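You operate a simulated robot arm through the tools that you are given. There is no shell and no other tool. Be economical: measure what you need, move in short steps, check, and stop when the job is done.

You run a simulated two-armed robot. Do the job below in one go: nothing can be reset, and whatever is moved stays where it is left.

TASK
Hang up the long blue pillowcase; small grey cone into the small yellow bin, light off, stop to 20 cm.
Fine: over the steel rail; the cone stands on the bench; the table's light; the black stop slides along the rule. Set down upright: what you pick out.

The check looks at the end state, three seconds after you hand in, the way a careful person would. Anything else that was tipped, shoved, dropped, spilled or broken makes it a failure.

THE ROBOT
Two 7-joint arms with two-finger parallel grippers on one trunk, on a base that drives. Base frame: it is fixed to the floor where the robot stands at the start and does not move with it; the origin is under the middle of the robot, x ahead of it, y to its left, z up; the surface under the hand at the start is at about z = 839. Readings come in mm, degrees, newtons and seconds.
The left shoulder is at the start at [50, 187, 1035], the right one opposite. With the tool pointing down near the work surface each hand reaches from about 100 to 660 mm from the robot's upright axis, wherever it stands, measured 20 degrees to its own side. Places, roughly: black stop [300, -600, 800]; green switch [400, 100, 800]; inside of the small yellow bin [800, 600, 800]; steel rail [600, 1300, 1100]; table dial [400, -100, 700]. Payload 3.43 kg a hand.
Tool frame (each hand has its own): the origin (TCP) lies between the finger pads and is the grasp point; the fingertips stand 30 mm ahead of it; z points along the fingers, y is the line along which they close. The gripper opens to 94 mm. The fingers are 28 mm wide and 10 mm thick; the gripper's body (50 by 96 mm) begins 55 mm behind the TCP.
Orientation is that of the tool frame in the base frame, as a unit quaternion [w, x, y, z]. With the fingers straight down and closing along the base's y, the tool's x points along the base's -x, its y along +y and its z along -z.

THE INTERFACE
- The arms move only by the tool servo_tool. It takes "left_motion", "right_motion" or both (then of equal length, played together; a hand with none holds still); each is a list of rows, each an object (a shift or turn left out is 0, a gripper value left out holds the last) with "claw": the closure, from 0 (fully open) to 1 (shut); "linear": the shift along the tool's x, y, z in mm, a list of three; "rot": the turn, a rotation vector about the tool's x, y, z in degrees, a list of three. In form: [{"claw": claw, "linear": [tx, ty, tz], "rot": [wx, wy, wz]}, ...]. A call has 1 to 10 rows; each row is the pose to reach, as a shift and turn from the pose commanded when the call began, along the tool's axes at that moment. Each row takes 0.2 s and may step no farther than 50 mm and 8.6 degrees from the row before; otherwise, or with a gripper value out of range, the whole call is refused. A pose out of reach is approached as far as the arm can. The call stops where the force on the tool passes 40 N (or 10 N more than at its start, if that is more) or the arm is blocked; 0.2 s more then pass. The fingers move at their own pace (about 153 mm/s each) and stop on an object; they squeeze with about 22 N. The grip force told is the motor's: it shows also when the fingers shut on nothing. Time passes only in rows, and 0.2 s behind the last, so rows that repeat a pose let the fingers close. It gives the time, the measured TCP pose, the force on the tool (base axes), the opening and the grip force at its end, in the units of the frame above (readings bear some noise), with the torque about the TCP (base axes, N m) and any sound that the robot's microphone picked up.
- Cameras (640 x 400 px; columns grow to the right, rows downward): "scene" is now at [139.5, 5.3, 1182.4]; the picture's right is [0.06, -1.00, 0.00], its down [-0.69, -0.04, -0.73] and it looks along [0.72, 0.04, -0.69] (base axes); focal length 214 px, centre (320, 200). "left" rides on the left gripper at [76, -14, -102] in its tool frame; the picture's right is [0.18, 0.98, 0.00], its down [-0.75, 0.14, -0.64] and it looks along [-0.63, 0.12, 0.77] (tool axes); focal length 243 px, centre (320, 200). "right" rides on the right gripper at [76, 14, -102] in its tool frame; the picture's right is [-0.18, 0.98, 0.00], its down [-0.75, -0.14, -0.64] and it looks along [-0.63, -0.12, 0.77] (tool axes); focal length 243 px, centre (320, 200). There is no depth. A picture from a camera that has moved, and an enlarged one, comes with that camera's place and axes in the base frame and with its lens.
- capture(camera): a new picture of that camera. No time passes.
- slide_trunk(by): slides the trunk up (or, below 0, down) by that many mm; the arms and the scene camera ride with it, the base frame stays. It gives what a move gives, with no picture.
- roll_base(legs): drives the robot by 1 to 6 legs, each [ahead, left, turn to the left] in mm, mm and degrees, along the robot's own axes; the way and the turn of a leg run together, so that a leg with both is an arc; at most 1500 mm and 180 degrees a leg. The arms and the cameras ride along, it lands a little off, and it stops where it bumps. It gives what a move gives.
- pan_tilt(pan, tilt): turns the head with the scene camera to pan (to the left, within 80 degrees either way) and tilt (down, from -29 to 69), counted from straight ahead of the robot. It gives what a move gives.
- zoom(camera, box): a new picture of the part [left, top, right, bottom] of that camera's present view, enlarged. No time passes.
- close_job(): hands the job in; it is judged then, once.

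Go step by step. Nothing tells you exact positions but the pictures and the camera data: compare them with the known pose of the tool, close in by small moves and look again before you grip or let go. The budget is 120 turns and 108 pictures, counting those below and the enlarged ones. Unless the task says otherwise, let go and move clear before handing in, and close with one line.

The tools are called after "Request:" by a JSON object that holds its "name" and its "arguments". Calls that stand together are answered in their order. servo_tool: Moves the arms, as the interface text tells. Its arguments: {"type":"object","properties":{"left_motion":{"type":"array","items":{"type":"object","properties":{"claw":{"type":"number"},"linear":{"type":"array","items":{"type":"number"}},"rot":{"type":"array","items":{"type":"number"}}}}},"right_motion":{"type":"array","items":{"type":"object","properties":{"claw":{"type":"number"},"linear":{"type":"array","items":{"type":"number"}},"rot":{"type":"array","items":{"type":"number"}}}}}},"required":[]} The other tools are called the same way: slide_trunk (by) slides the trunk up or down; roll_base (legs) drives the base; pan_tilt (pan, tilt) turns the head that bears the scene camera; capture (camera) takes a picture; zoom (camera, box) takes an enlarged picture of a part of a camera's view; close_job () hands the job in.

At the start:

```text
time_s: 0.0
left_position: [457.5, 209.0, 1037.6]
left_tool_rot: [0.0, -0.001, 1.0, 0.0]
left_force: [-0.2, 0.3, 0.7]
left_ft_torque: [0.02, -0.02, -0.03]
left_grip_width: 93.9
left_grip_force: 0.1
right_position: [442.8, -96.5, 1026.7]
right_tool_rot: [0.0, 0.0, 1.0, 0.0]
right_force: [-0.5, -0.5, -0.3]
right_ft_torque: [0.03, 0.05, -0.02]
right_grip_width: 94.0
right_grip_force: 0.0
trunk travel left (down, up): [-250.0, 182.0]
robot x, y, heading: [-0.2, 2.1, 0.1]
head pan, tilt: [3.5, 43.5]
```

scene: 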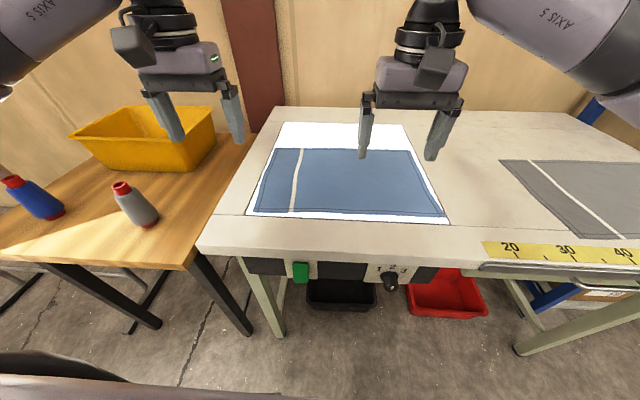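
right: 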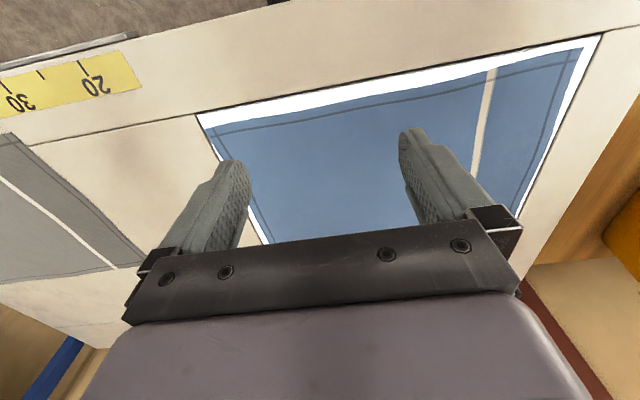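
left: 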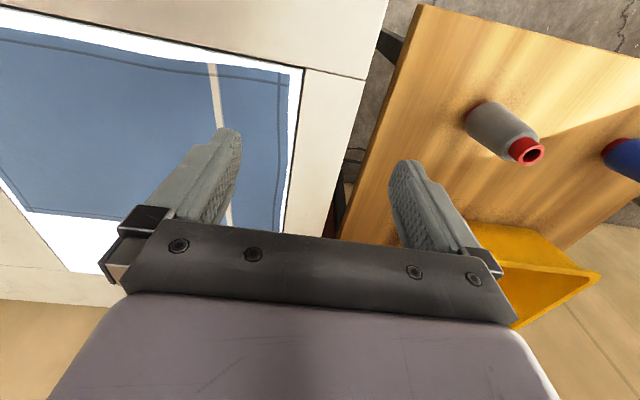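

The blue cloth lies on a lit table; the bench with grey and blue cones and a yellow bin is to the left. I'll look around left and right before moving anything.

Request:
{"name": "pan_tilt", "arguments": {"pan": 60, "tilt": 25}}

Request:
{"name": "capture", "arguments": {"camera": "scene"}}

Request:
{"name": "pan_tilt", "arguments": {"pan": -60, "tilt": 35}}

Request:
{"name": "capture", "arguments": {"camera": "scene"}}

```text
time_s: 1.3
left_position: [457.5, 208.7, 1037.1]
left_tool_rot: [0.001, 0.0, 1.0, 0.0]
left_force: [-0.1, -0.7, -0.4]
left_ft_torque: [0.01, 0.02, -0.01]
left_grip_width: 94.0
left_grip_force: 0.1
right_position: [442.7, -95.3, 1026.8]
right_tool_rot: [0.0, -0.001, 1.0, 0.0]
right_force: [-0.3, 0.6, 0.1]
right_ft_torque: [-0.02, -0.01, 0.02]
right_grip_width: 93.9
right_grip_force: 0.0
trunk travel left (down, up): [-250.0, 182.0]
robot x, y, heading: [3.3, 2.3, 0.2]
head pan, tilt: [60.0, 25.0]
```

```text
104 pictures are left
camera scene: at [103.2, 79.9, 1210.8], right [0.87, -0.5, 0.0], down [-0.21, -0.37, -0.91], along [0.45, 0.78, -0.42], focal length 214 px, centre (320, 200)
```

scene: 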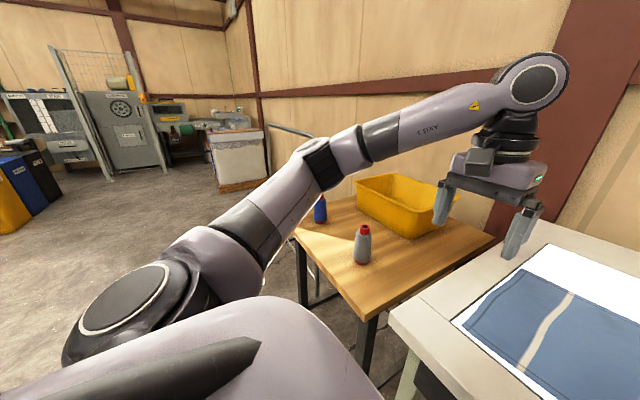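

```text
time_s: 3.3
left_position: [458.1, 208.7, 1036.6]
left_tool_rot: [0.001, -0.001, 1.0, 0.0]
left_force: [0.2, 0.1, 0.0]
left_ft_torque: [0.0, 0.01, 0.01]
left_grip_width: 94.1
left_grip_force: 0.1
right_position: [443.6, -96.4, 1026.3]
right_tool_rot: [0.0, 0.0, 1.0, -0.001]
right_force: [0.3, -0.5, -0.3]
right_ft_torque: [0.01, -0.02, 0.01]
right_grip_width: 93.9
right_grip_force: 0.1
trunk travel left (down, up): [-250.0, 182.0]
robot x, y, heading: [1.6, -0.5, 0.1]
head pan, tilt: [-60.0, 35.0]
```

```text
103 pictures are left
camera scene: at [101.2, -76.0, 1195.0], right [-0.87, -0.5, 0.0], down [-0.29, 0.5, -0.82], along [0.41, -0.71, -0.57], focal length 214 px, centre (320, 200)
```

scene: 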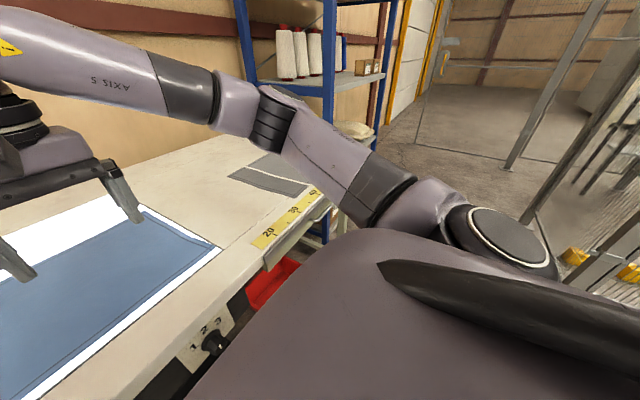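

I see the bench and (behind the arm) a bent pipe that is probably the rail. I'll look closely at the switch, dial and rule.

Request:
{"name": "pan_tilt", "arguments": {"pan": 0, "tilt": 60}}

Request:
{"name": "zoom", "arguments": {"camera": "scene", "box": [220, 140, 480, 300]}}

Request:
{"name": "pan_tilt", "arguments": {"pan": -35, "tilt": 45}}

Request:
{"name": "capture", "arguments": {"camera": "scene"}}

```text
time_s: 4.6
left_position: [457.4, 208.7, 1037.1]
left_tool_rot: [0.0, -0.001, 1.0, 0.0]
left_force: [0.4, -0.1, -1.1]
left_ft_torque: [0.02, 0.02, -0.02]
left_grip_width: 93.7
left_grip_force: 0.0
right_position: [442.9, -95.6, 1026.9]
right_tool_rot: [0.0, 0.0, 1.0, 0.0]
right_force: [-0.1, 0.8, 0.8]
right_ft_torque: [0.01, -0.05, -0.01]
right_grip_width: 94.2
right_grip_force: 0.0
trunk travel left (down, up): [-250.0, 182.0]
robot x, y, heading: [-5.3, 0.1, 0.2]
head pan, tilt: [0.0, 60.0]
```

```text
2.46 times, centred on (350, 220) of scene
camera zoom: at [123.8, 0.1, 1160.7], right [0.0, -1.0, 0.0], down [-0.87, 0.0, -0.5], along [0.5, 0.0, -0.87], focal length 528 px, centre (246, 151)
```

zoom: 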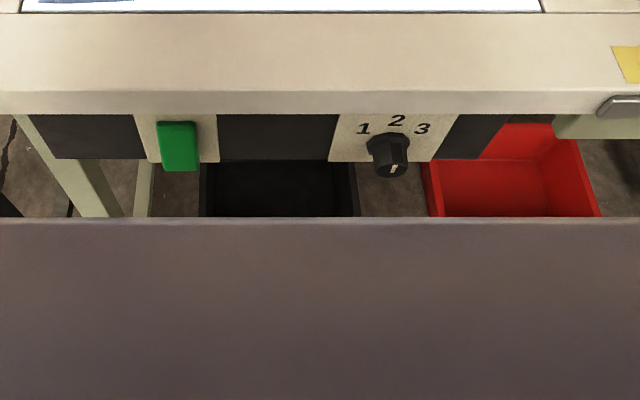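

```text
time_s: 5.6
left_position: [458.0, 209.9, 1036.1]
left_tool_rot: [0.0, -0.001, 1.0, 0.0]
left_force: [0.1, -0.6, 0.0]
left_ft_torque: [-0.01, 0.01, 0.02]
left_grip_width: 94.1
left_grip_force: 0.1
right_position: [442.9, -95.3, 1025.9]
right_tool_rot: [0.0, 0.0, 1.0, 0.0]
right_force: [-0.2, 0.1, -0.4]
right_ft_torque: [0.0, 0.04, -0.04]
right_grip_width: 94.1
right_grip_force: 0.0
trunk travel left (down, up): [-250.0, 182.0]
robot x, y, heading: [0.6, 1.2, -0.1]
head pan, tilt: [-35.0, 45.0]
```

```text
101 pictures are left
camera scene: at [123.7, -46.4, 1180.2], right [-0.57, -0.82, 0.0], down [-0.58, 0.41, -0.71], along [0.58, -0.41, -0.71], focal length 214 px, centre (320, 200)
```

scene: 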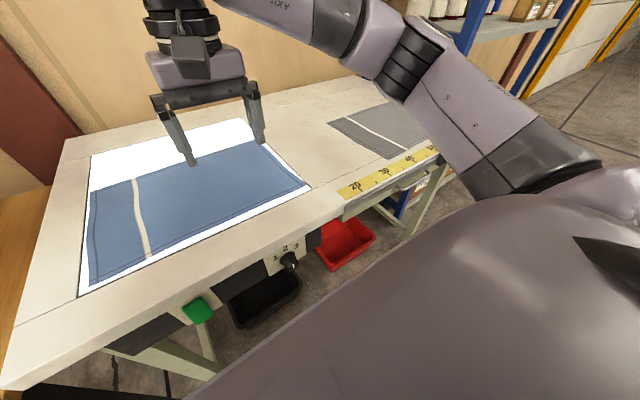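

The green rocker sits on the front panel near [355, 57, 776]. Next I check the bench items and the yellow bin closely.

Request:
{"name": "pan_tilt", "arguments": {"pan": 45, "tilt": 35}}

Request:
{"name": "capture", "arguments": {"camera": "scene"}}

Request:
{"name": "zoom", "arguments": {"camera": "scene", "box": [280, 100, 520, 250]}}

```text
time_s: 7.1
left_position: [458.3, 209.7, 1036.1]
left_tool_rot: [0.0, -0.001, 1.0, 0.0]
left_force: [0.2, -0.4, 0.3]
left_ft_torque: [-0.02, 0.04, -0.02]
left_grip_width: 94.0
left_grip_force: 0.1
right_position: [444.1, -95.1, 1025.7]
right_tool_rot: [0.0, 0.001, 1.0, 0.0]
right_force: [0.4, 0.0, 0.4]
right_ft_torque: [-0.05, 0.0, 0.0]
right_grip_width: 94.1
right_grip_force: 0.0
trunk travel left (down, up): [-250.0, 182.0]
robot x, y, heading: [0.2, 0.4, 0.1]
head pan, tilt: [45.0, 35.0]
```

```text
100 pictures are left
camera scene: at [119.4, 62.4, 1195.0], right [0.71, -0.71, 0.0], down [-0.41, -0.41, -0.82], along [0.58, 0.58, -0.57], focal length 214 px, centre (320, 200)
```

scene: 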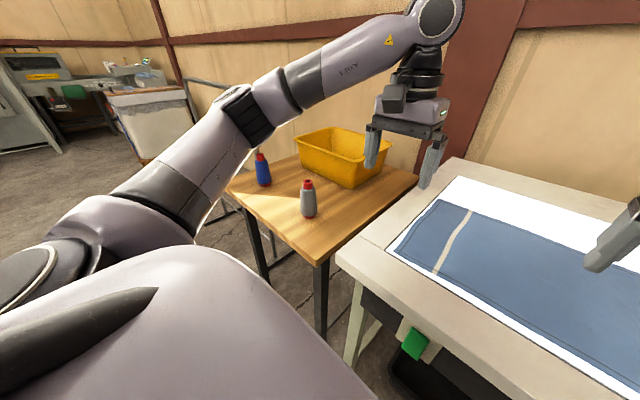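

```text
2.67 times, centred on (400, 175) of scene
camera zoom: at [119.4, 62.4, 1195.0], right [0.71, -0.71, 0.0], down [-0.41, -0.41, -0.82], along [0.58, 0.58, -0.57], focal length 572 px, centre (107, 267)
```

zoom: 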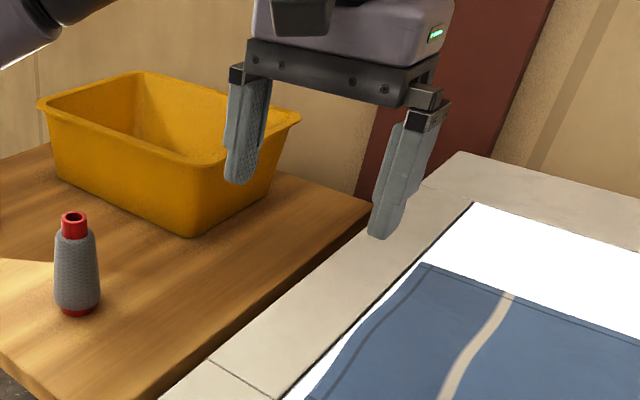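

The grey cone stands at about [451, 446, 785 base], ~120 mm tall, and the bin spans x 660–870, y 450–705. I bring the left hand, pitched 45° forward, to in front of and above the cone.

Request:
{"name": "servo_tool", "arguments": {"left_motion": [{"claw": 0, "linear": [13, 39.5, 13], "rot": [0, -7.5, 0]}, {"linear": [26, 79, 26], "rot": [0, -15, 0]}, {"linear": [39, 118.5, 39], "rot": [0, -22.5, 0]}, {"linear": [52, 158, 52], "rot": [0, -30, 0]}, {"linear": [65, 197.5, 65], "rot": [0, -37.5, 0]}, {"linear": [77, 237, 77], "rot": [0, -45, 0]}]}}

Request:
{"name": "capture", "arguments": {"camera": "left"}}

Request:
{"name": "capture", "arguments": {"camera": "scene"}}

```text
time_s: 8.5
left_position: [381.7, 445.4, 959.1]
left_tool_rot: [0.383, 0.001, 0.924, 0.0]
left_force: [0.2, 0.0, -0.4]
left_ft_torque: [-0.02, 0.01, 0.04]
left_grip_width: 94.2
left_grip_force: 0.0
right_position: [443.1, -95.0, 1026.3]
right_tool_rot: [0.0, 0.0, 1.0, 0.0]
right_force: [0.8, 0.4, 0.5]
right_ft_torque: [0.02, 0.0, -0.01]
right_grip_width: 94.0
right_grip_force: 0.0
trunk travel left (down, up): [-250.0, 182.0]
robot x, y, heading: [3.0, 5.2, -0.1]
head pan, tilt: [45.0, 35.0]
```

```text
98 pictures are left
camera left: at [256.3, 431.5, 976.8], right [-0.13, 0.98, -0.13], down [0.08, 0.14, 0.99], along [0.99, 0.12, -0.1], focal length 243 px, centre (320, 200)
```

left: 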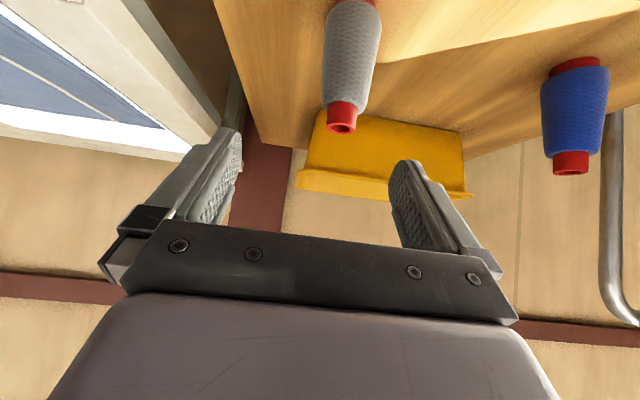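

```text
97 pictures are left
camera scene: at [119.2, 62.5, 1195.1], right [0.71, -0.71, 0.0], down [-0.41, -0.41, -0.82], along [0.58, 0.58, -0.57], focal length 214 px, centre (320, 200)
```

scene: 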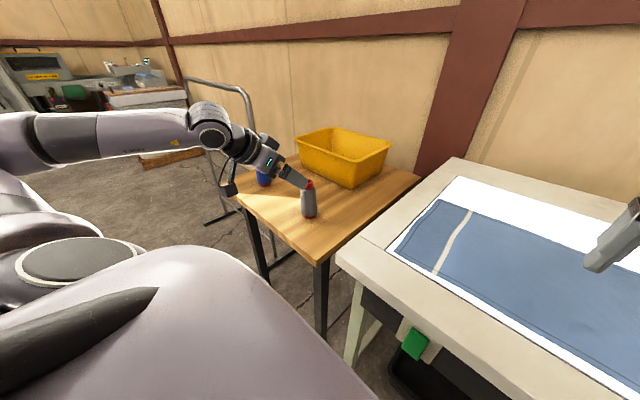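

The hand camera puts the cone slightly to the left (+y) of my estimate, about y 460. I zoom on both views to settle that.

Request:
{"name": "zoom", "arguments": {"camera": "scene", "box": [220, 120, 400, 232]}}

```text
3.56 times, centred on (310, 176) of scene
camera zoom: at [119.2, 62.5, 1195.1], right [0.71, -0.71, 0.0], down [-0.41, -0.41, -0.82], along [0.58, 0.58, -0.57], focal length 763 px, centre (356, 285)
```

zoom: 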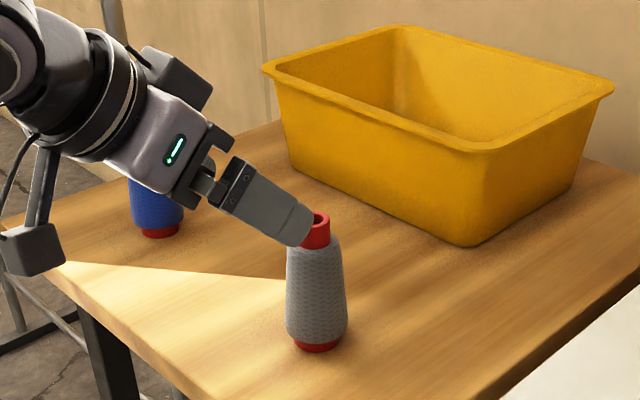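

Triangulating both views now gives the cone at about [486, 473], tip z≈880, with the bench top at z≈740. I line up and approach part way, then look.

Request:
{"name": "servo_tool", "arguments": {"left_motion": [{"linear": [8, 14, 25]}, {"linear": [17, 28, 50]}, {"linear": [17, 28, 75]}]}}

Request:
{"name": "capture", "arguments": {"camera": "left"}}

Request:
{"name": "zoom", "arguments": {"camera": "scene", "box": [220, 120, 400, 232]}}

```text
time_s: 9.3
left_position: [420.4, 472.9, 895.3]
left_tool_rot: [0.382, 0.0, 0.924, -0.001]
left_force: [0.2, 0.2, 0.1]
left_ft_torque: [0.02, -0.01, 0.0]
left_grip_width: 94.0
left_grip_force: 0.0
right_position: [442.5, -95.8, 1025.0]
right_tool_rot: [0.0, 0.001, 1.0, -0.001]
right_force: [-0.6, 0.1, -0.2]
right_ft_torque: [0.0, -0.01, 0.0]
right_grip_width: 93.9
right_grip_force: 0.0
trunk travel left (down, up): [-250.0, 182.0]
robot x, y, heading: [-1.7, 2.1, -0.0]
head pan, tilt: [45.0, 35.0]
```

```text
95 pictures are left
camera left: at [295.8, 458.6, 913.7], right [-0.13, 0.98, -0.13], down [0.08, 0.14, 0.99], along [0.99, 0.12, -0.1], focal length 243 px, centre (320, 200)
```

left: 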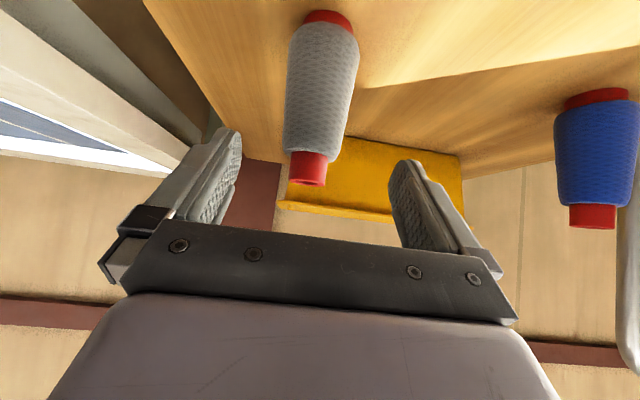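

```text
3.56 times, centred on (310, 176) of scene
camera zoom: at [119.5, 62.6, 1195.0], right [0.71, -0.71, 0.0], down [-0.41, -0.41, -0.82], along [0.58, 0.58, -0.57], focal length 763 px, centre (356, 285)
```

zoom: 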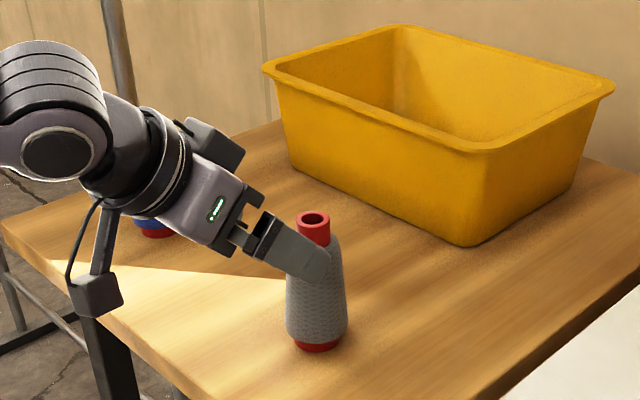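

The cone is centred between the fingers at about [484, 470]. I advance onto the body and close.

Request:
{"name": "servo_tool", "arguments": {"left_motion": [{"linear": [2, -1, 30]}, {"linear": [4, -2, 60]}, {"linear": [4, -3, 94]}, {"claw": 1, "linear": [4, -3, 94]}, {"linear": [4, -3, 94]}, {"linear": [4, -3, 94]}]}}

Request:
{"name": "zoom", "arguments": {"camera": "scene", "box": [220, 120, 400, 232]}}

```text
time_s: 10.7
left_position: [488.2, 471.8, 825.8]
left_tool_rot: [0.382, 0.0, 0.924, 0.0]
left_force: [-0.9, -0.8, 0.5]
left_ft_torque: [-0.01, -0.03, 0.0]
left_grip_width: 50.6
left_grip_force: 21.8
right_position: [443.3, -94.8, 1025.3]
right_tool_rot: [0.0, 0.0, 1.0, 0.001]
right_force: [0.0, 0.0, 0.5]
right_ft_torque: [0.05, -0.02, 0.03]
right_grip_width: 94.1
right_grip_force: 0.0
trunk travel left (down, up): [-250.0, 182.0]
robot x, y, heading: [1.1, 1.7, 0.1]
head pan, tilt: [45.0, 35.0]
```

```text
3.56 times, centred on (310, 176) of scene
camera zoom: at [119.5, 62.6, 1195.0], right [0.71, -0.71, 0.0], down [-0.41, -0.41, -0.82], along [0.58, 0.58, -0.57], focal length 763 px, centre (356, 285)
```

zoom: 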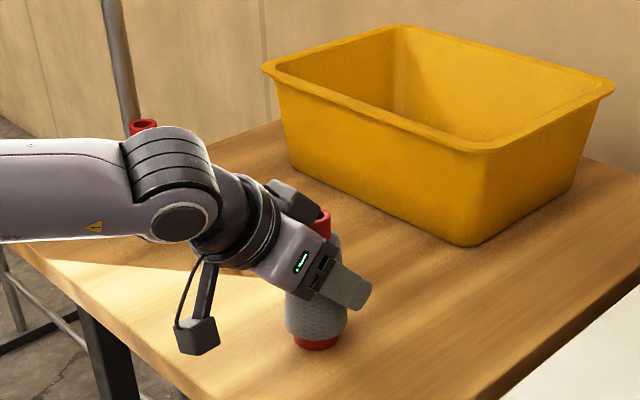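

Grip holds, but the 45° pitch would bring the wrist camera into the bin's wall. I release, back out and re-grip straight down from above.

Request:
{"name": "servo_tool", "arguments": {"left_motion": [{"claw": 0, "linear": [0, 0, 0]}, {"linear": [0, 0, 0]}, {"linear": [0, 0, -40]}, {"linear": [0, 0, -85]}, {"linear": [0, 0, -130]}, {"linear": [0, 0, -160]}]}}

Request:
{"name": "servo_tool", "arguments": {"left_motion": [{"linear": [-20, 0, -10], "rot": [0, 7.5, 0]}, {"linear": [-40, 0, 0], "rot": [0, 15, 0]}, {"linear": [-60, 0, 15], "rot": [0, 22.5, 0]}, {"linear": [-80, 0, 30], "rot": [0, 30, 0]}, {"linear": [-100, 0, 40], "rot": [0, 37.5, 0]}, {"linear": [-109, 0, 50], "rot": [0, 45, 0]}]}}

Request:
{"name": "capture", "arguments": {"camera": "left"}}

Request:
{"name": "zoom", "arguments": {"camera": "scene", "box": [220, 120, 400, 232]}}

```text
time_s: 12.1
left_position: [373.5, 472.6, 938.8]
left_tool_rot: [0.383, -0.001, 0.924, 0.0]
left_force: [-0.3, -0.4, -0.3]
left_ft_torque: [0.02, 0.01, 0.01]
left_grip_width: 94.1
left_grip_force: 0.1
right_position: [442.7, -95.8, 1024.6]
right_tool_rot: [-0.001, 0.0, 1.0, 0.0]
right_force: [1.2, -0.3, -0.7]
right_ft_torque: [0.01, 0.03, 0.01]
right_grip_width: 94.0
right_grip_force: 0.2
trunk travel left (down, up): [-250.0, 182.0]
robot x, y, heading: [4.8, 2.5, 0.0]
head pan, tilt: [45.0, 35.0]
```

```text
time_s: 13.5
left_position: [485.0, 473.1, 980.0]
left_tool_rot: [-0.002, -0.003, 1.0, 0.0]
left_force: [-0.2, -0.4, -0.6]
left_ft_torque: [-0.01, -0.01, -0.01]
left_grip_width: 94.1
left_grip_force: 0.0
right_position: [442.5, -96.8, 1025.7]
right_tool_rot: [0.001, 0.0, 1.0, 0.0]
right_force: [0.4, 0.3, -0.4]
right_ft_torque: [-0.03, -0.01, -0.01]
right_grip_width: 93.9
right_grip_force: 0.1
trunk travel left (down, up): [-250.0, 182.0]
robot x, y, heading: [0.5, -0.3, -0.2]
head pan, tilt: [45.0, 35.0]
```

```text
92 pictures are left
camera left: at [409.3, 458.7, 1082.9], right [-0.19, 0.98, 0.0], down [0.76, 0.14, 0.64], along [0.63, 0.12, -0.77], focal length 243 px, centre (320, 200)
```

left: 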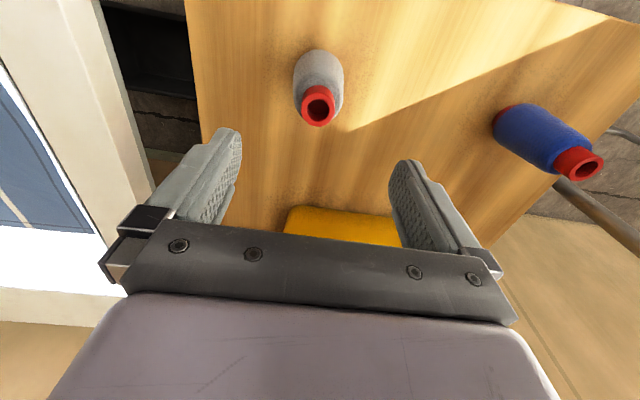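

```text
3.56 times, centred on (310, 176) of scene
camera zoom: at [119.7, 62.5, 1195.0], right [0.71, -0.71, 0.0], down [-0.41, -0.41, -0.82], along [0.58, 0.58, -0.57], focal length 763 px, centre (356, 285)
```

zoom: 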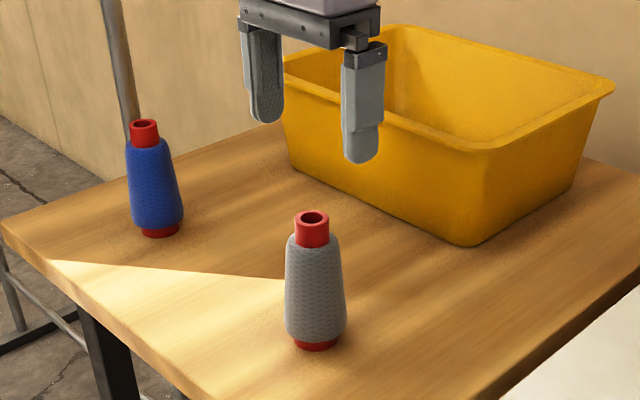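

The cone's tip lies nearly beneath the hand (x≈480, y≈471). I descend and grip.

Request:
{"name": "servo_tool", "arguments": {"left_motion": [{"linear": [4, -2, 48]}, {"linear": [4, -2, 96]}, {"linear": [4, -2, 130]}, {"linear": [4, -2, 145]}, {"claw": 1, "linear": [4, -2, 145]}, {"linear": [4, -2, 145]}, {"linear": [4, -2, 145]}]}}

Request:
{"name": "zoom", "arguments": {"camera": "scene", "box": [220, 120, 400, 232]}}

```text
time_s: 15.1
left_position: [481.4, 471.2, 835.5]
left_tool_rot: [0.0, -0.001, 1.0, 0.0]
left_force: [0.1, -0.1, -0.1]
left_ft_torque: [0.01, -0.02, -0.02]
left_grip_width: 48.1
left_grip_force: 22.0
right_position: [443.5, -95.4, 1024.8]
right_tool_rot: [0.0, 0.001, 1.0, 0.0]
right_force: [0.5, 0.0, 0.3]
right_ft_torque: [-0.01, 0.0, 0.01]
right_grip_width: 94.2
right_grip_force: 0.1
trunk travel left (down, up): [-250.0, 182.0]
robot x, y, heading: [1.7, -2.4, 0.0]
head pan, tilt: [45.0, 35.0]
```

```text
3.56 times, centred on (310, 176) of scene
camera zoom: at [119.5, 62.6, 1195.0], right [0.71, -0.71, 0.0], down [-0.41, -0.41, -0.82], along [0.58, 0.58, -0.57], focal length 763 px, centre (356, 285)
```

zoom: 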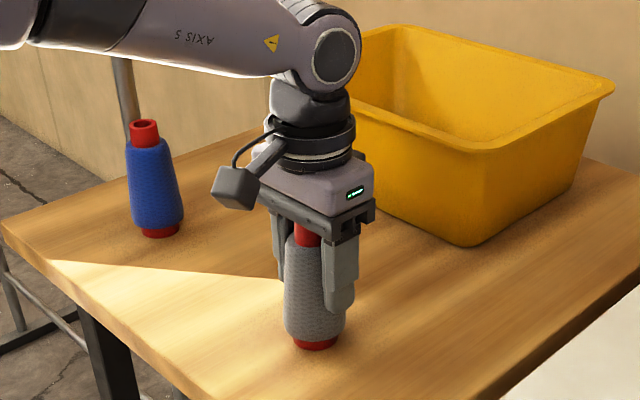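

Gripped. I lift the cone 200 mm, then turn the robot to the right so that the left shoulder comes forward for the bin.

Request:
{"name": "servo_tool", "arguments": {"left_motion": [{"linear": [0, 0, -45]}, {"linear": [0, 0, -90]}, {"linear": [0, 0, -135]}, {"linear": [0, 0, -180]}, {"linear": [0, 0, -205]}]}}

Request:
{"name": "roll_base", "arguments": {"legs": [[0, 0, -60]]}}

Request:
{"name": "pan_tilt", "arguments": {"pan": 70, "tilt": 40}}

Request:
{"name": "capture", "arguments": {"camera": "scene"}}

```text
time_s: 16.3
left_position: [481.4, 471.3, 1040.5]
left_tool_rot: [-0.002, -0.003, 1.0, 0.001]
left_force: [0.6, -0.3, -0.9]
left_ft_torque: [-0.01, -0.01, 0.01]
left_grip_width: 47.9
left_grip_force: 21.6
right_position: [444.3, -94.7, 1026.5]
right_tool_rot: [0.0, 0.0, 1.0, 0.0]
right_force: [0.1, 0.0, 0.3]
right_ft_torque: [0.01, -0.02, 0.04]
right_grip_width: 94.0
right_grip_force: 0.1
trunk travel left (down, up): [-250.0, 182.0]
robot x, y, heading: [-4.2, -1.5, -0.1]
head pan, tilt: [45.0, 35.0]
```

```text
time_s: 19.3
left_position: [650.3, -176.4, 1042.6]
left_tool_rot: [0.0, 0.495, 0.869, 0.0]
left_force: [-0.3, 0.1, -1.3]
left_ft_torque: [0.04, 0.01, 0.0]
left_grip_width: 48.0
left_grip_force: 21.7
right_position: [143.5, -430.5, 1025.1]
right_tool_rot: [0.0, 0.496, 0.868, 0.001]
right_force: [1.5, -0.3, 0.7]
right_ft_torque: [-0.04, -0.01, -0.02]
right_grip_width: 93.9
right_grip_force: 0.0
trunk travel left (down, up): [-250.0, 182.0]
robot x, y, heading: [-2.3, 2.9, -59.3]
head pan, tilt: [45.0, 35.0]
```

```text
time_s: 20.2
left_position: [651.2, -176.0, 1041.8]
left_tool_rot: [0.0, 0.495, 0.869, 0.001]
left_force: [0.0, -0.4, -0.9]
left_ft_torque: [0.01, -0.01, 0.02]
left_grip_width: 47.8
left_grip_force: 21.4
right_position: [143.6, -429.9, 1024.9]
right_tool_rot: [-0.001, 0.496, 0.868, 0.0]
right_force: [-0.3, 0.5, 0.8]
right_ft_torque: [-0.01, 0.02, 0.02]
right_grip_width: 94.0
right_grip_force: 0.1
trunk travel left (down, up): [-250.0, 182.0]
robot x, y, heading: [-1.1, 1.9, -59.5]
head pan, tilt: [70.0, 40.0]
```

```text
89 pictures are left
camera scene: at [112.1, -34.7, 1187.5], right [0.18, -0.98, 0.0], down [-0.63, -0.12, -0.77], along [0.75, 0.14, -0.64], focal length 214 px, centre (320, 200)
```

scene: 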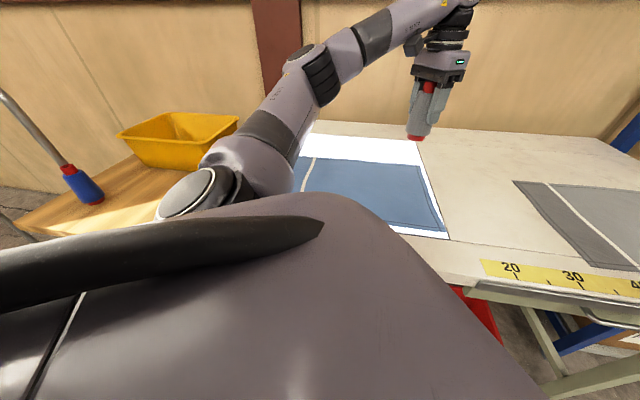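

The cone is held upright. I drive sideways in base +y so the left shoulder faces the bin.

Request:
{"name": "roll_base", "arguments": {"legs": [[-479, 306, 0]]}}

Request:
{"name": "capture", "arguments": {"camera": "scene"}}

Request:
{"name": "capture", "arguments": {"camera": "left"}}

```text
time_s: 23.5
left_position: [660.8, 407.3, 1041.1]
left_tool_rot: [0.0, 0.488, 0.873, 0.0]
left_force: [-1.0, -0.3, -0.9]
left_ft_torque: [-0.03, -0.02, 0.02]
left_grip_width: 47.7
left_grip_force: 22.2
right_position: [157.5, 144.3, 1025.0]
right_tool_rot: [0.0, 0.489, 0.872, 0.0]
right_force: [-0.2, -0.7, -0.4]
right_ft_torque: [0.03, -0.02, 0.02]
right_grip_width: 93.7
right_grip_force: 0.0
trunk travel left (down, up): [-250.0, 182.0]
robot x, y, heading: [4.0, 573.6, -58.5]
head pan, tilt: [70.0, 40.0]
```

```text
88 pictures are left
camera scene: at [120.5, 539.1, 1187.5], right [0.2, -0.98, 0.0], down [-0.63, -0.13, -0.77], along [0.75, 0.15, -0.64], focal length 214 px, centre (320, 200)
```

scene: 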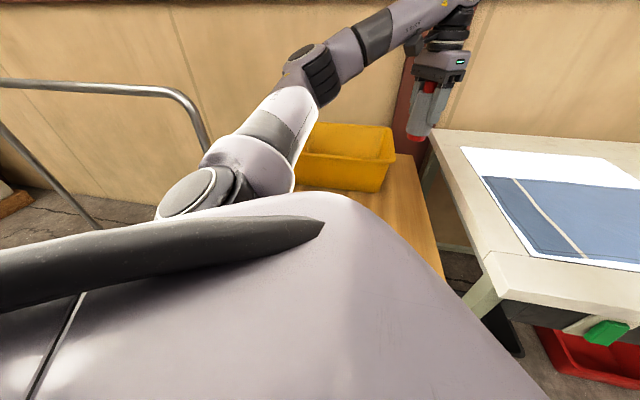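

```text
87 pictures are left
camera left: at [609.6, 464.4, 1144.2], right [0.74, 0.67, 0.0], down [0.52, -0.57, 0.64], along [0.43, -0.48, -0.77], focal length 243 px, centre (320, 200)
```

left: 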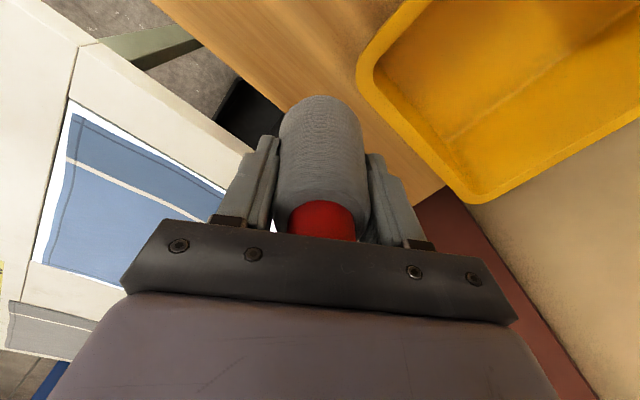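

The bin rim runs x≈690–935 with its near-table edge at y≈445. I move the cone above the bin's middle and look down.

Request:
{"name": "servo_tool", "arguments": {"left_motion": [{"linear": [15, 37, 0]}, {"linear": [30, 74, 0]}, {"linear": [45, 112, 0]}, {"linear": [60, 149, 0]}, {"linear": [75, 187, 0]}, {"linear": [89, 224, 0]}]}}

Request:
{"name": "capture", "arguments": {"camera": "left"}}

Request:
{"name": "capture", "arguments": {"camera": "scene"}}

```text
time_s: 24.9
left_position: [652.1, 522.4, 1018.8]
left_tool_rot: [0.0, 0.487, 0.873, -0.001]
left_force: [0.3, 0.3, -0.7]
left_ft_torque: [-0.02, 0.03, 0.01]
left_grip_width: 48.1
left_grip_force: 22.4
left hand out of reach, approached as far as the arm can: row 1, 2, 3, 4, 5, 6
right_position: [157.9, 144.8, 1025.1]
right_tool_rot: [0.0, 0.489, 0.872, 0.001]
right_force: [-0.1, -0.4, 0.5]
right_ft_torque: [-0.01, 0.04, -0.02]
right_grip_width: 94.1
right_grip_force: 0.0
trunk travel left (down, up): [-250.0, 182.0]
robot x, y, heading: [9.5, 576.3, -58.6]
head pan, tilt: [70.0, 40.0]
```

```text
86 pictures are left
camera left: at [600.7, 581.4, 1121.6], right [0.74, 0.67, 0.0], down [0.52, -0.57, 0.64], along [0.43, -0.47, -0.77], focal length 243 px, centre (320, 200)
```

left: 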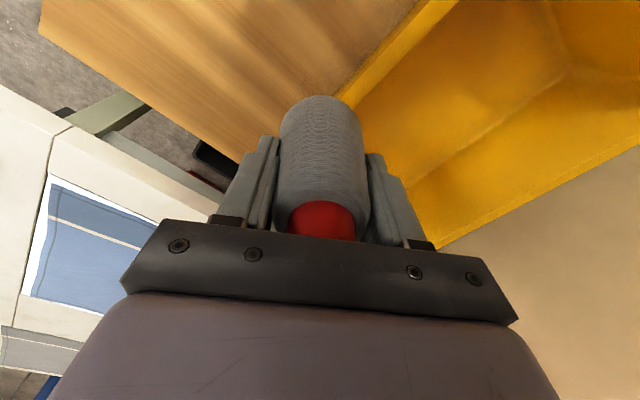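

```text
85 pictures are left
camera scene: at [120.5, 538.9, 1187.4], right [0.2, -0.98, 0.0], down [-0.63, -0.13, -0.77], along [0.75, 0.15, -0.64], focal length 214 px, centre (320, 200)
```

scene: 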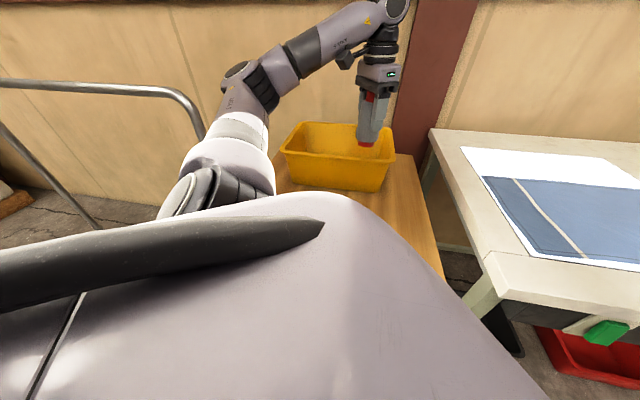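

The arm is too high for that reach. I raise the trunk 100 mm (bringing the shoulder to a better level) and drive 50 mm nearer, then check.

Request:
{"name": "slide_trunk", "arguments": {"by": 100}}

Request:
{"name": "roll_base", "arguments": {"legs": [[26, 43, 0]]}}

Request:
{"name": "servo_tool", "arguments": {"left_motion": [{"linear": [0, 0, 40]}]}}

```text
time_s: 26.2
left_position: [652.1, 523.5, 1118.6]
left_tool_rot: [0.0, 0.488, 0.873, 0.0]
left_force: [-0.4, -0.2, -1.3]
left_ft_torque: [0.01, -0.01, -0.03]
left_grip_width: 48.1
left_grip_force: 21.7
right_position: [158.4, 143.8, 1125.4]
right_tool_rot: [0.0, 0.489, 0.872, 0.0]
right_force: [0.0, 0.3, -1.0]
right_ft_torque: [0.01, 0.02, -0.02]
right_grip_width: 94.1
right_grip_force: 0.1
trunk travel left (down, up): [-350.0, 82.0]
robot x, y, heading: [6.0, 573.7, -58.5]
head pan, tilt: [70.0, 40.0]
```

```text
time_s: 27.3
left_position: [701.9, 522.7, 1118.2]
left_tool_rot: [0.0, 0.487, 0.873, 0.0]
left_force: [-0.4, -0.5, -1.2]
left_ft_torque: [-0.02, -0.03, -0.01]
left_grip_width: 48.2
left_grip_force: 22.6
right_position: [207.9, 143.7, 1126.1]
right_tool_rot: [0.0, 0.489, 0.872, 0.0]
right_force: [0.6, -0.2, 0.5]
right_ft_torque: [-0.01, 0.01, -0.01]
right_grip_width: 94.1
right_grip_force: 0.0
trunk travel left (down, up): [-350.0, 82.0]
robot x, y, heading: [58.8, 574.1, -58.6]
head pan, tilt: [70.0, 40.0]
```

```text
time_s: 27.7
left_position: [702.6, 525.5, 1082.0]
left_tool_rot: [0.0, 0.486, 0.874, 0.0]
left_force: [0.6, -1.2, -2.1]
left_ft_torque: [-0.02, 0.0, 0.0]
left_grip_width: 48.2
left_grip_force: 22.4
right_position: [206.9, 143.5, 1126.1]
right_tool_rot: [-0.001, 0.489, 0.872, 0.001]
right_force: [0.1, 0.4, 0.3]
right_ft_torque: [0.02, -0.01, 0.02]
right_grip_width: 93.9
right_grip_force: 0.1
trunk travel left (down, up): [-350.0, 82.0]
robot x, y, heading: [55.1, 571.5, -58.6]
head pan, tilt: [70.0, 40.0]
```

Commands now follow the real pose. I lower to z≈985 and move over [780, 610].

Request:
{"name": "servo_tool", "arguments": {"left_motion": [{"linear": [0, 0, 45]}, {"linear": [3, 12, 90]}, {"linear": [13, 45, 97]}, {"linear": [23, 78, 97]}, {"linear": [32, 110, 97]}, {"linear": [32, 110, 97]}]}}

Request:
{"name": "capture", "arguments": {"camera": "left"}}

Request:
{"name": "capture", "arguments": {"camera": "scene"}}

```text
time_s: 29.1
left_position: [698.6, 547.3, 984.1]
left_tool_rot: [0.001, 0.485, 0.874, 0.001]
left_force: [-0.1, -0.5, -1.9]
left_ft_torque: [-0.01, 0.0, -0.04]
left_grip_width: 48.1
left_grip_force: 22.2
left hand out of reach, approached as far as the arm can: row 2, 3, 4, 5, 6
right_position: [206.3, 144.0, 1126.3]
right_tool_rot: [0.0, 0.489, 0.872, 0.001]
right_force: [-0.1, 0.2, 0.2]
right_ft_torque: [0.01, -0.05, 0.04]
right_grip_width: 94.0
right_grip_force: 0.0
trunk travel left (down, up): [-350.0, 82.0]
robot x, y, heading: [57.0, 570.0, -58.7]
head pan, tilt: [70.0, 40.0]
```

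```text
84 pictures are left
camera left: at [646.3, 604.2, 1085.5], right [0.74, 0.68, 0.0], down [0.52, -0.57, 0.64], along [0.44, -0.47, -0.77], focal length 243 px, centre (320, 200)
```

left: 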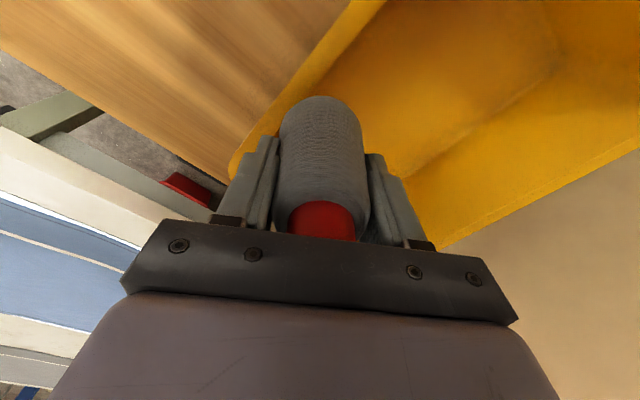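

```text
83 pictures are left
camera scene: at [169.8, 538.7, 1287.4], right [0.2, -0.98, 0.0], down [-0.63, -0.13, -0.77], along [0.75, 0.15, -0.64], focal length 214 px, centre (320, 200)
```

scene: 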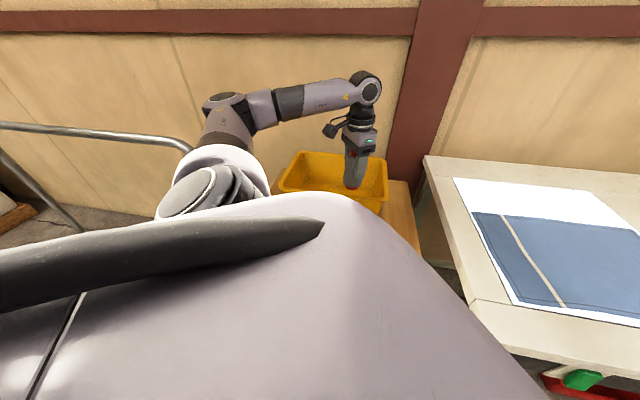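

Still short, likely a wrist/shoulder azimuth limit since the tool's yaw is fixed. I try turning the tool's yaw left while heading for the same target.

Request:
{"name": "servo_tool", "arguments": {"left_motion": [{"linear": [0, 0, -15], "rot": [0, 0, -8]}, {"linear": [0, 0, -15], "rot": [0, 0, -16]}, {"linear": [0, 0, -15], "rot": [0, 0, -24]}, {"linear": [0, 0, -15], "rot": [0, 0, -32]}, {"linear": [0, 0, -15], "rot": [0, 0, -40]}, {"linear": [0, 0, -15], "rot": [0, 0, -48]}]}}

```text
time_s: 30.5
left_position: [697.6, 544.3, 998.1]
left_tool_rot: [0.001, 0.088, 0.996, 0.0]
left_force: [0.3, -0.1, -1.2]
left_ft_torque: [0.04, 0.03, 0.01]
left_grip_width: 48.3
left_grip_force: 22.6
right_position: [207.0, 143.8, 1126.3]
right_tool_rot: [0.0, 0.49, 0.872, -0.001]
right_force: [-0.8, 0.5, 0.2]
right_ft_torque: [0.01, -0.01, -0.03]
right_grip_width: 94.1
right_grip_force: 0.2
trunk travel left (down, up): [-350.0, 82.0]
robot x, y, heading: [55.9, 570.3, -58.8]
head pan, tilt: [70.0, 40.0]
```

Yaw turned freely. Now I retry the shift toward [780, 610].

Request:
{"name": "servo_tool", "arguments": {"left_motion": [{"linear": [-23, 26, 0]}, {"linear": [-46, 52, 0]}, {"linear": [-69, 78, 0]}, {"linear": [-69, 78, 0]}]}}

```text
time_s: 31.5
left_position: [778.2, 609.5, 996.0]
left_tool_rot: [0.0, 0.089, 0.996, 0.0]
left_force: [-0.4, 0.1, -1.2]
left_ft_torque: [-0.01, -0.03, 0.02]
left_grip_width: 48.1
left_grip_force: 21.8
right_position: [206.0, 144.3, 1125.8]
right_tool_rot: [0.0, 0.49, 0.872, 0.001]
right_force: [-0.1, -0.1, 0.5]
right_ft_torque: [0.01, -0.02, 0.03]
right_grip_width: 94.2
right_grip_force: 0.1
trunk travel left (down, up): [-350.0, 82.0]
robot x, y, heading: [57.2, 574.7, -58.5]
head pan, tilt: [70.0, 40.0]
```

It worked: the cone is over the bin at [778, 609]. I check the position against the rim before lowering.

Request:
{"name": "capture", "arguments": {"camera": "left"}}

Request:
{"name": "zoom", "arguments": {"camera": "scene", "box": [250, 60, 450, 220]}}

```text
82 pictures are left
camera left: at [701.9, 609.3, 1098.5], right [-0.01, 1.0, 0.0], down [0.77, 0.01, 0.64], along [0.64, 0.0, -0.77], focal length 243 px, centre (320, 200)
```

left: 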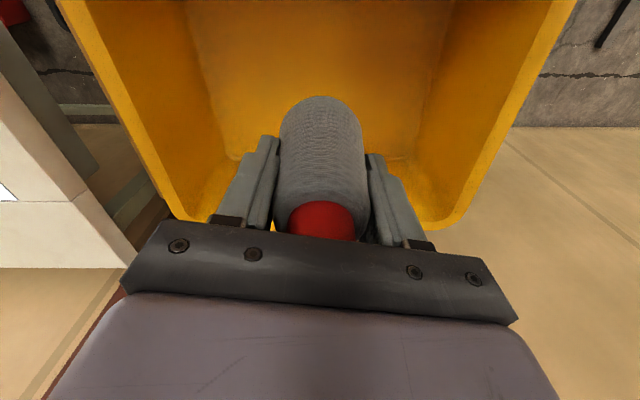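

```text
2.50 times, centred on (350, 140) of scene
camera zoom: at [169.7, 538.7, 1287.4], right [0.2, -0.98, 0.0], down [-0.63, -0.13, -0.77], along [0.75, 0.15, -0.64], focal length 536 px, centre (245, 350)
```

zoom: 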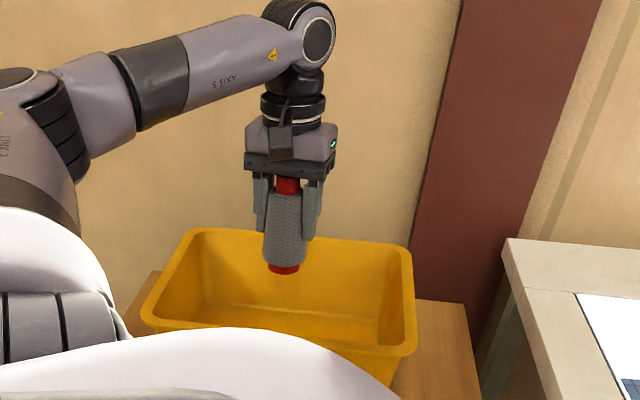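

Centred well in the bin. I shift 15 mm deeper and lower to just above the floor.

Request:
{"name": "servo_tool", "arguments": {"left_motion": [{"linear": [-15, -3, 40]}, {"linear": [-15, -3, 80]}, {"linear": [-15, -3, 120]}, {"linear": [-15, -3, 144]}, {"linear": [-15, -3, 144]}]}}

Request:
{"name": "capture", "arguments": {"camera": "left"}}

Request:
{"name": "zoom", "arguments": {"camera": "scene", "box": [250, 60, 450, 220]}}

```text
time_s: 32.7
left_position: [795.8, 600.0, 854.1]
left_tool_rot: [0.001, 0.09, 0.996, 0.0]
left_force: [-0.5, -0.2, -1.8]
left_ft_torque: [-0.03, 0.03, 0.02]
left_grip_width: 48.2
left_grip_force: 21.9
right_position: [206.1, 144.2, 1125.5]
right_tool_rot: [0.001, 0.49, 0.872, 0.0]
right_force: [-0.1, 0.8, -0.3]
right_ft_torque: [0.0, 0.03, 0.0]
right_grip_width: 94.0
right_grip_force: 0.1
trunk travel left (down, up): [-350.0, 82.0]
robot x, y, heading: [55.7, 572.3, -58.7]
head pan, tilt: [70.0, 40.0]
```

```text
80 pictures are left
camera left: at [718.9, 600.1, 957.0], right [-0.01, 1.0, 0.0], down [0.77, 0.0, 0.64], along [0.64, 0.0, -0.77], focal length 243 px, centre (320, 200)
```

left: 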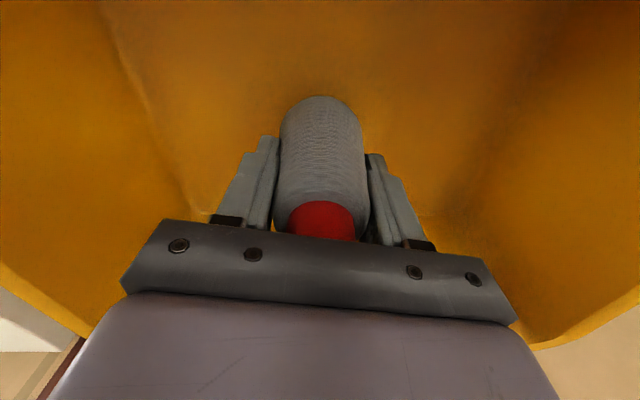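

```text
2.50 times, centred on (350, 140) of scene
camera zoom: at [169.7, 538.8, 1287.4], right [0.2, -0.98, 0.0], down [-0.63, -0.13, -0.77], along [0.75, 0.15, -0.64], focal length 536 px, centre (245, 350)
```

zoom: 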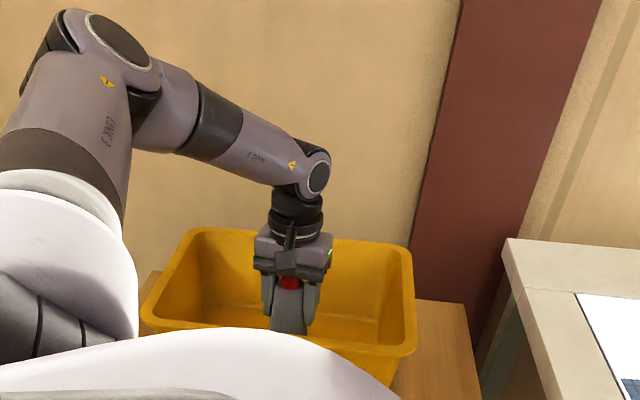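

Inside the bin; I lower in tiny steps toward contact.

Request:
{"name": "servo_tool", "arguments": {"left_motion": [{"linear": [0, 0, 3]}, {"linear": [0, 0, 6]}, {"linear": [0, 0, 9]}]}}

```text
time_s: 33.5
left_position: [794.6, 600.7, 845.0]
left_tool_rot: [0.0, 0.09, 0.996, 0.001]
left_force: [0.1, 0.5, -0.7]
left_ft_torque: [-0.01, 0.0, 0.0]
left_grip_width: 48.2
left_grip_force: 22.2
right_position: [208.0, 144.2, 1126.1]
right_tool_rot: [0.0, 0.49, 0.872, 0.001]
right_force: [0.4, -0.6, -0.4]
right_ft_torque: [-0.01, 0.0, -0.02]
right_grip_width: 94.0
right_grip_force: 0.0
trunk travel left (down, up): [-350.0, 82.0]
robot x, y, heading: [58.7, 572.3, -58.6]
head pan, tilt: [70.0, 40.0]
```

Request:
{"name": "servo_tool", "arguments": {"left_motion": [{"linear": [0, 0, 2]}, {"linear": [0, 0, 4]}]}}

```text
time_s: 34.1
left_position: [794.1, 601.5, 840.1]
left_tool_rot: [0.001, 0.089, 0.996, -0.001]
left_force: [0.1, -0.1, -1.7]
left_ft_torque: [0.03, -0.04, 0.0]
left_grip_width: 47.9
left_grip_force: 22.1
right_position: [206.4, 143.9, 1125.6]
right_tool_rot: [0.0, 0.489, 0.872, 0.0]
right_force: [-0.7, 0.6, 0.4]
right_ft_torque: [0.0, -0.04, 0.02]
right_grip_width: 94.1
right_grip_force: 0.0
trunk travel left (down, up): [-350.0, 82.0]
robot x, y, heading: [55.8, 574.2, -58.5]
head pan, tilt: [70.0, 40.0]
```

No contact yet (force still just the cone's weight); a few more millimetres.

Request:
{"name": "servo_tool", "arguments": {"left_motion": [{"linear": [0, 0, 1.5]}, {"linear": [0, 0, 3]}]}}

```text
time_s: 34.7
left_position: [792.2, 604.1, 839.3]
left_tool_rot: [0.003, 0.09, 0.996, 0.0]
left_force: [-0.3, 2.2, 9.6]
left_ft_torque: [0.12, 0.18, -0.05]
left_grip_width: 47.8
left_grip_force: 22.5
right_position: [206.3, 144.0, 1126.0]
right_tool_rot: [0.0, 0.489, 0.872, 0.001]
right_force: [-0.5, 0.3, 0.9]
right_ft_torque: [0.01, 0.0, 0.0]
right_grip_width: 94.1
right_grip_force: 0.1
trunk travel left (down, up): [-350.0, 82.0]
robot x, y, heading: [54.6, 572.9, -58.6]
head pan, tilt: [70.0, 40.0]
```

Contact (≈10 N up). I relieve a little, open and rise clear.

Request:
{"name": "servo_tool", "arguments": {"left_motion": [{"linear": [0, 0, -1]}, {"claw": 0, "linear": [0, 0, -1]}, {"linear": [0, 0, -1]}, {"linear": [0, 0, -1]}, {"linear": [0, 0, -20]}, {"linear": [0, 0, -60]}, {"linear": [0, 0, -105]}, {"linear": [0, 0, -150]}]}}

Request:
{"name": "capture", "arguments": {"camera": "left"}}

```text
time_s: 36.5
left_position: [793.1, 603.6, 988.8]
left_tool_rot: [0.001, 0.089, 0.996, 0.0]
left_force: [0.2, 0.5, -0.3]
left_ft_torque: [0.0, -0.01, 0.02]
left_grip_width: 93.9
left_grip_force: 0.0
right_position: [207.0, 143.2, 1127.5]
right_tool_rot: [0.0, 0.489, 0.872, 0.0]
right_force: [0.2, -0.2, -0.1]
right_ft_torque: [-0.01, 0.01, -0.03]
right_grip_width: 94.1
right_grip_force: 0.1
trunk travel left (down, up): [-350.0, 82.0]
robot x, y, heading: [57.3, 574.2, -58.7]
head pan, tilt: [70.0, 40.0]
```

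```text
78 pictures are left
camera left: at [716.6, 604.0, 1091.7], right [-0.01, 1.0, 0.0], down [0.77, 0.0, 0.64], along [0.64, 0.0, -0.77], focal length 243 px, centre (320, 200)
```

left: 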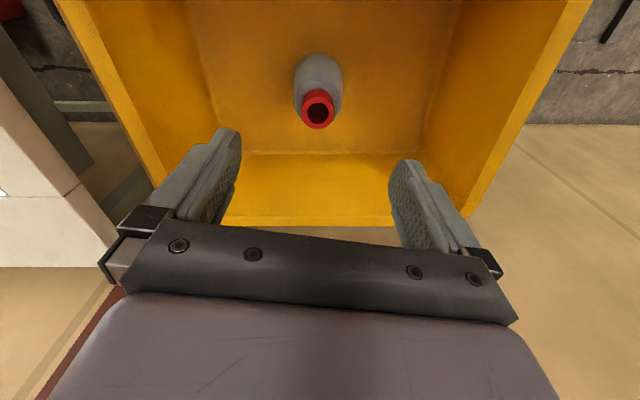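

The grey cone stands upright in the bin. I tuck the left arm back, step away from the bench, and turn to face forward again while surveying the rail.

Request:
{"name": "servo_tool", "arguments": {"left_motion": [{"linear": [35, -25, -8]}, {"linear": [70, -50, -16]}, {"linear": [105, -75, -24]}, {"linear": [140, -100, -32]}, {"linear": [175, -125, -40]}, {"linear": [210, -150, -40]}, {"linear": [240, -175, -40]}]}}

Request:
{"name": "roll_base", "arguments": {"legs": [[-80, -130, 0]]}}

Request:
{"name": "pan_tilt", "arguments": {"pan": 80, "tilt": 25}}

Request:
{"name": "capture", "arguments": {"camera": "scene"}}

```text
time_s: 38.1
left_position: [525.7, 474.9, 1026.2]
left_tool_rot: [0.001, 0.089, 0.996, 0.0]
left_force: [0.8, -0.8, 0.1]
left_ft_torque: [-0.02, 0.0, 0.01]
left_grip_width: 94.1
left_grip_force: 0.1
right_position: [205.8, 143.3, 1125.8]
right_tool_rot: [-0.001, 0.489, 0.872, 0.0]
right_force: [0.4, 0.5, -0.1]
right_ft_torque: [-0.04, 0.03, 0.02]
right_grip_width: 94.1
right_grip_force: 0.0
trunk travel left (down, up): [-350.0, 82.0]
robot x, y, heading: [58.2, 570.4, -58.7]
head pan, tilt: [70.0, 40.0]
```

```text
time_s: 39.9
left_position: [371.0, 472.1, 1026.6]
left_tool_rot: [0.001, 0.093, 0.996, 0.0]
left_force: [0.5, 0.2, -0.3]
left_ft_torque: [0.01, 0.01, -0.01]
left_grip_width: 94.0
left_grip_force: 0.1
right_position: [48.3, 143.6, 1125.3]
right_tool_rot: [0.001, 0.492, 0.87, 0.001]
right_force: [0.4, -0.8, -0.4]
right_ft_torque: [0.02, -0.01, 0.0]
right_grip_width: 94.2
right_grip_force: 0.1
trunk travel left (down, up): [-350.0, 82.0]
robot x, y, heading: [-99.5, 574.1, -59.1]
head pan, tilt: [70.0, 40.0]
```

```text
time_s: 40.6
left_position: [371.1, 471.8, 1026.3]
left_tool_rot: [0.001, 0.093, 0.996, 0.0]
left_force: [0.1, 0.0, -0.2]
left_ft_torque: [0.01, 0.0, 0.02]
left_grip_width: 94.1
left_grip_force: 0.1
right_position: [49.0, 145.2, 1126.2]
right_tool_rot: [0.0, 0.493, 0.87, 0.0]
right_force: [-0.4, 0.8, 0.1]
right_ft_torque: [0.01, -0.01, 0.01]
right_grip_width: 93.7
right_grip_force: 0.2
trunk travel left (down, up): [-350.0, 82.0]
robot x, y, heading: [-94.7, 573.1, -59.1]
head pan, tilt: [80.0, 25.0]
```

```text
77 pictures are left
camera scene: at [17.2, 556.3, 1310.7], right [0.36, -0.93, 0.0], down [-0.4, -0.15, -0.91], along [0.85, 0.32, -0.42], focal length 214 px, centre (320, 200)
```

scene: 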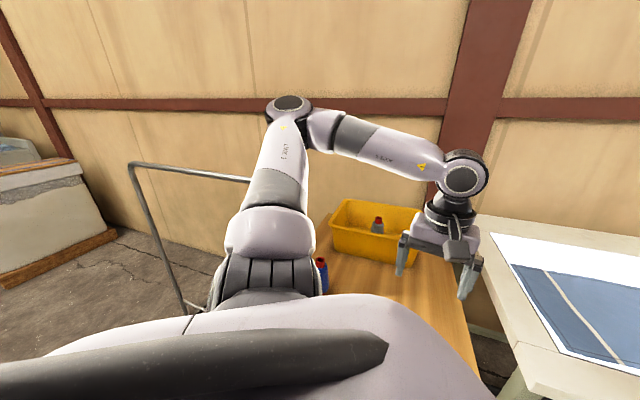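

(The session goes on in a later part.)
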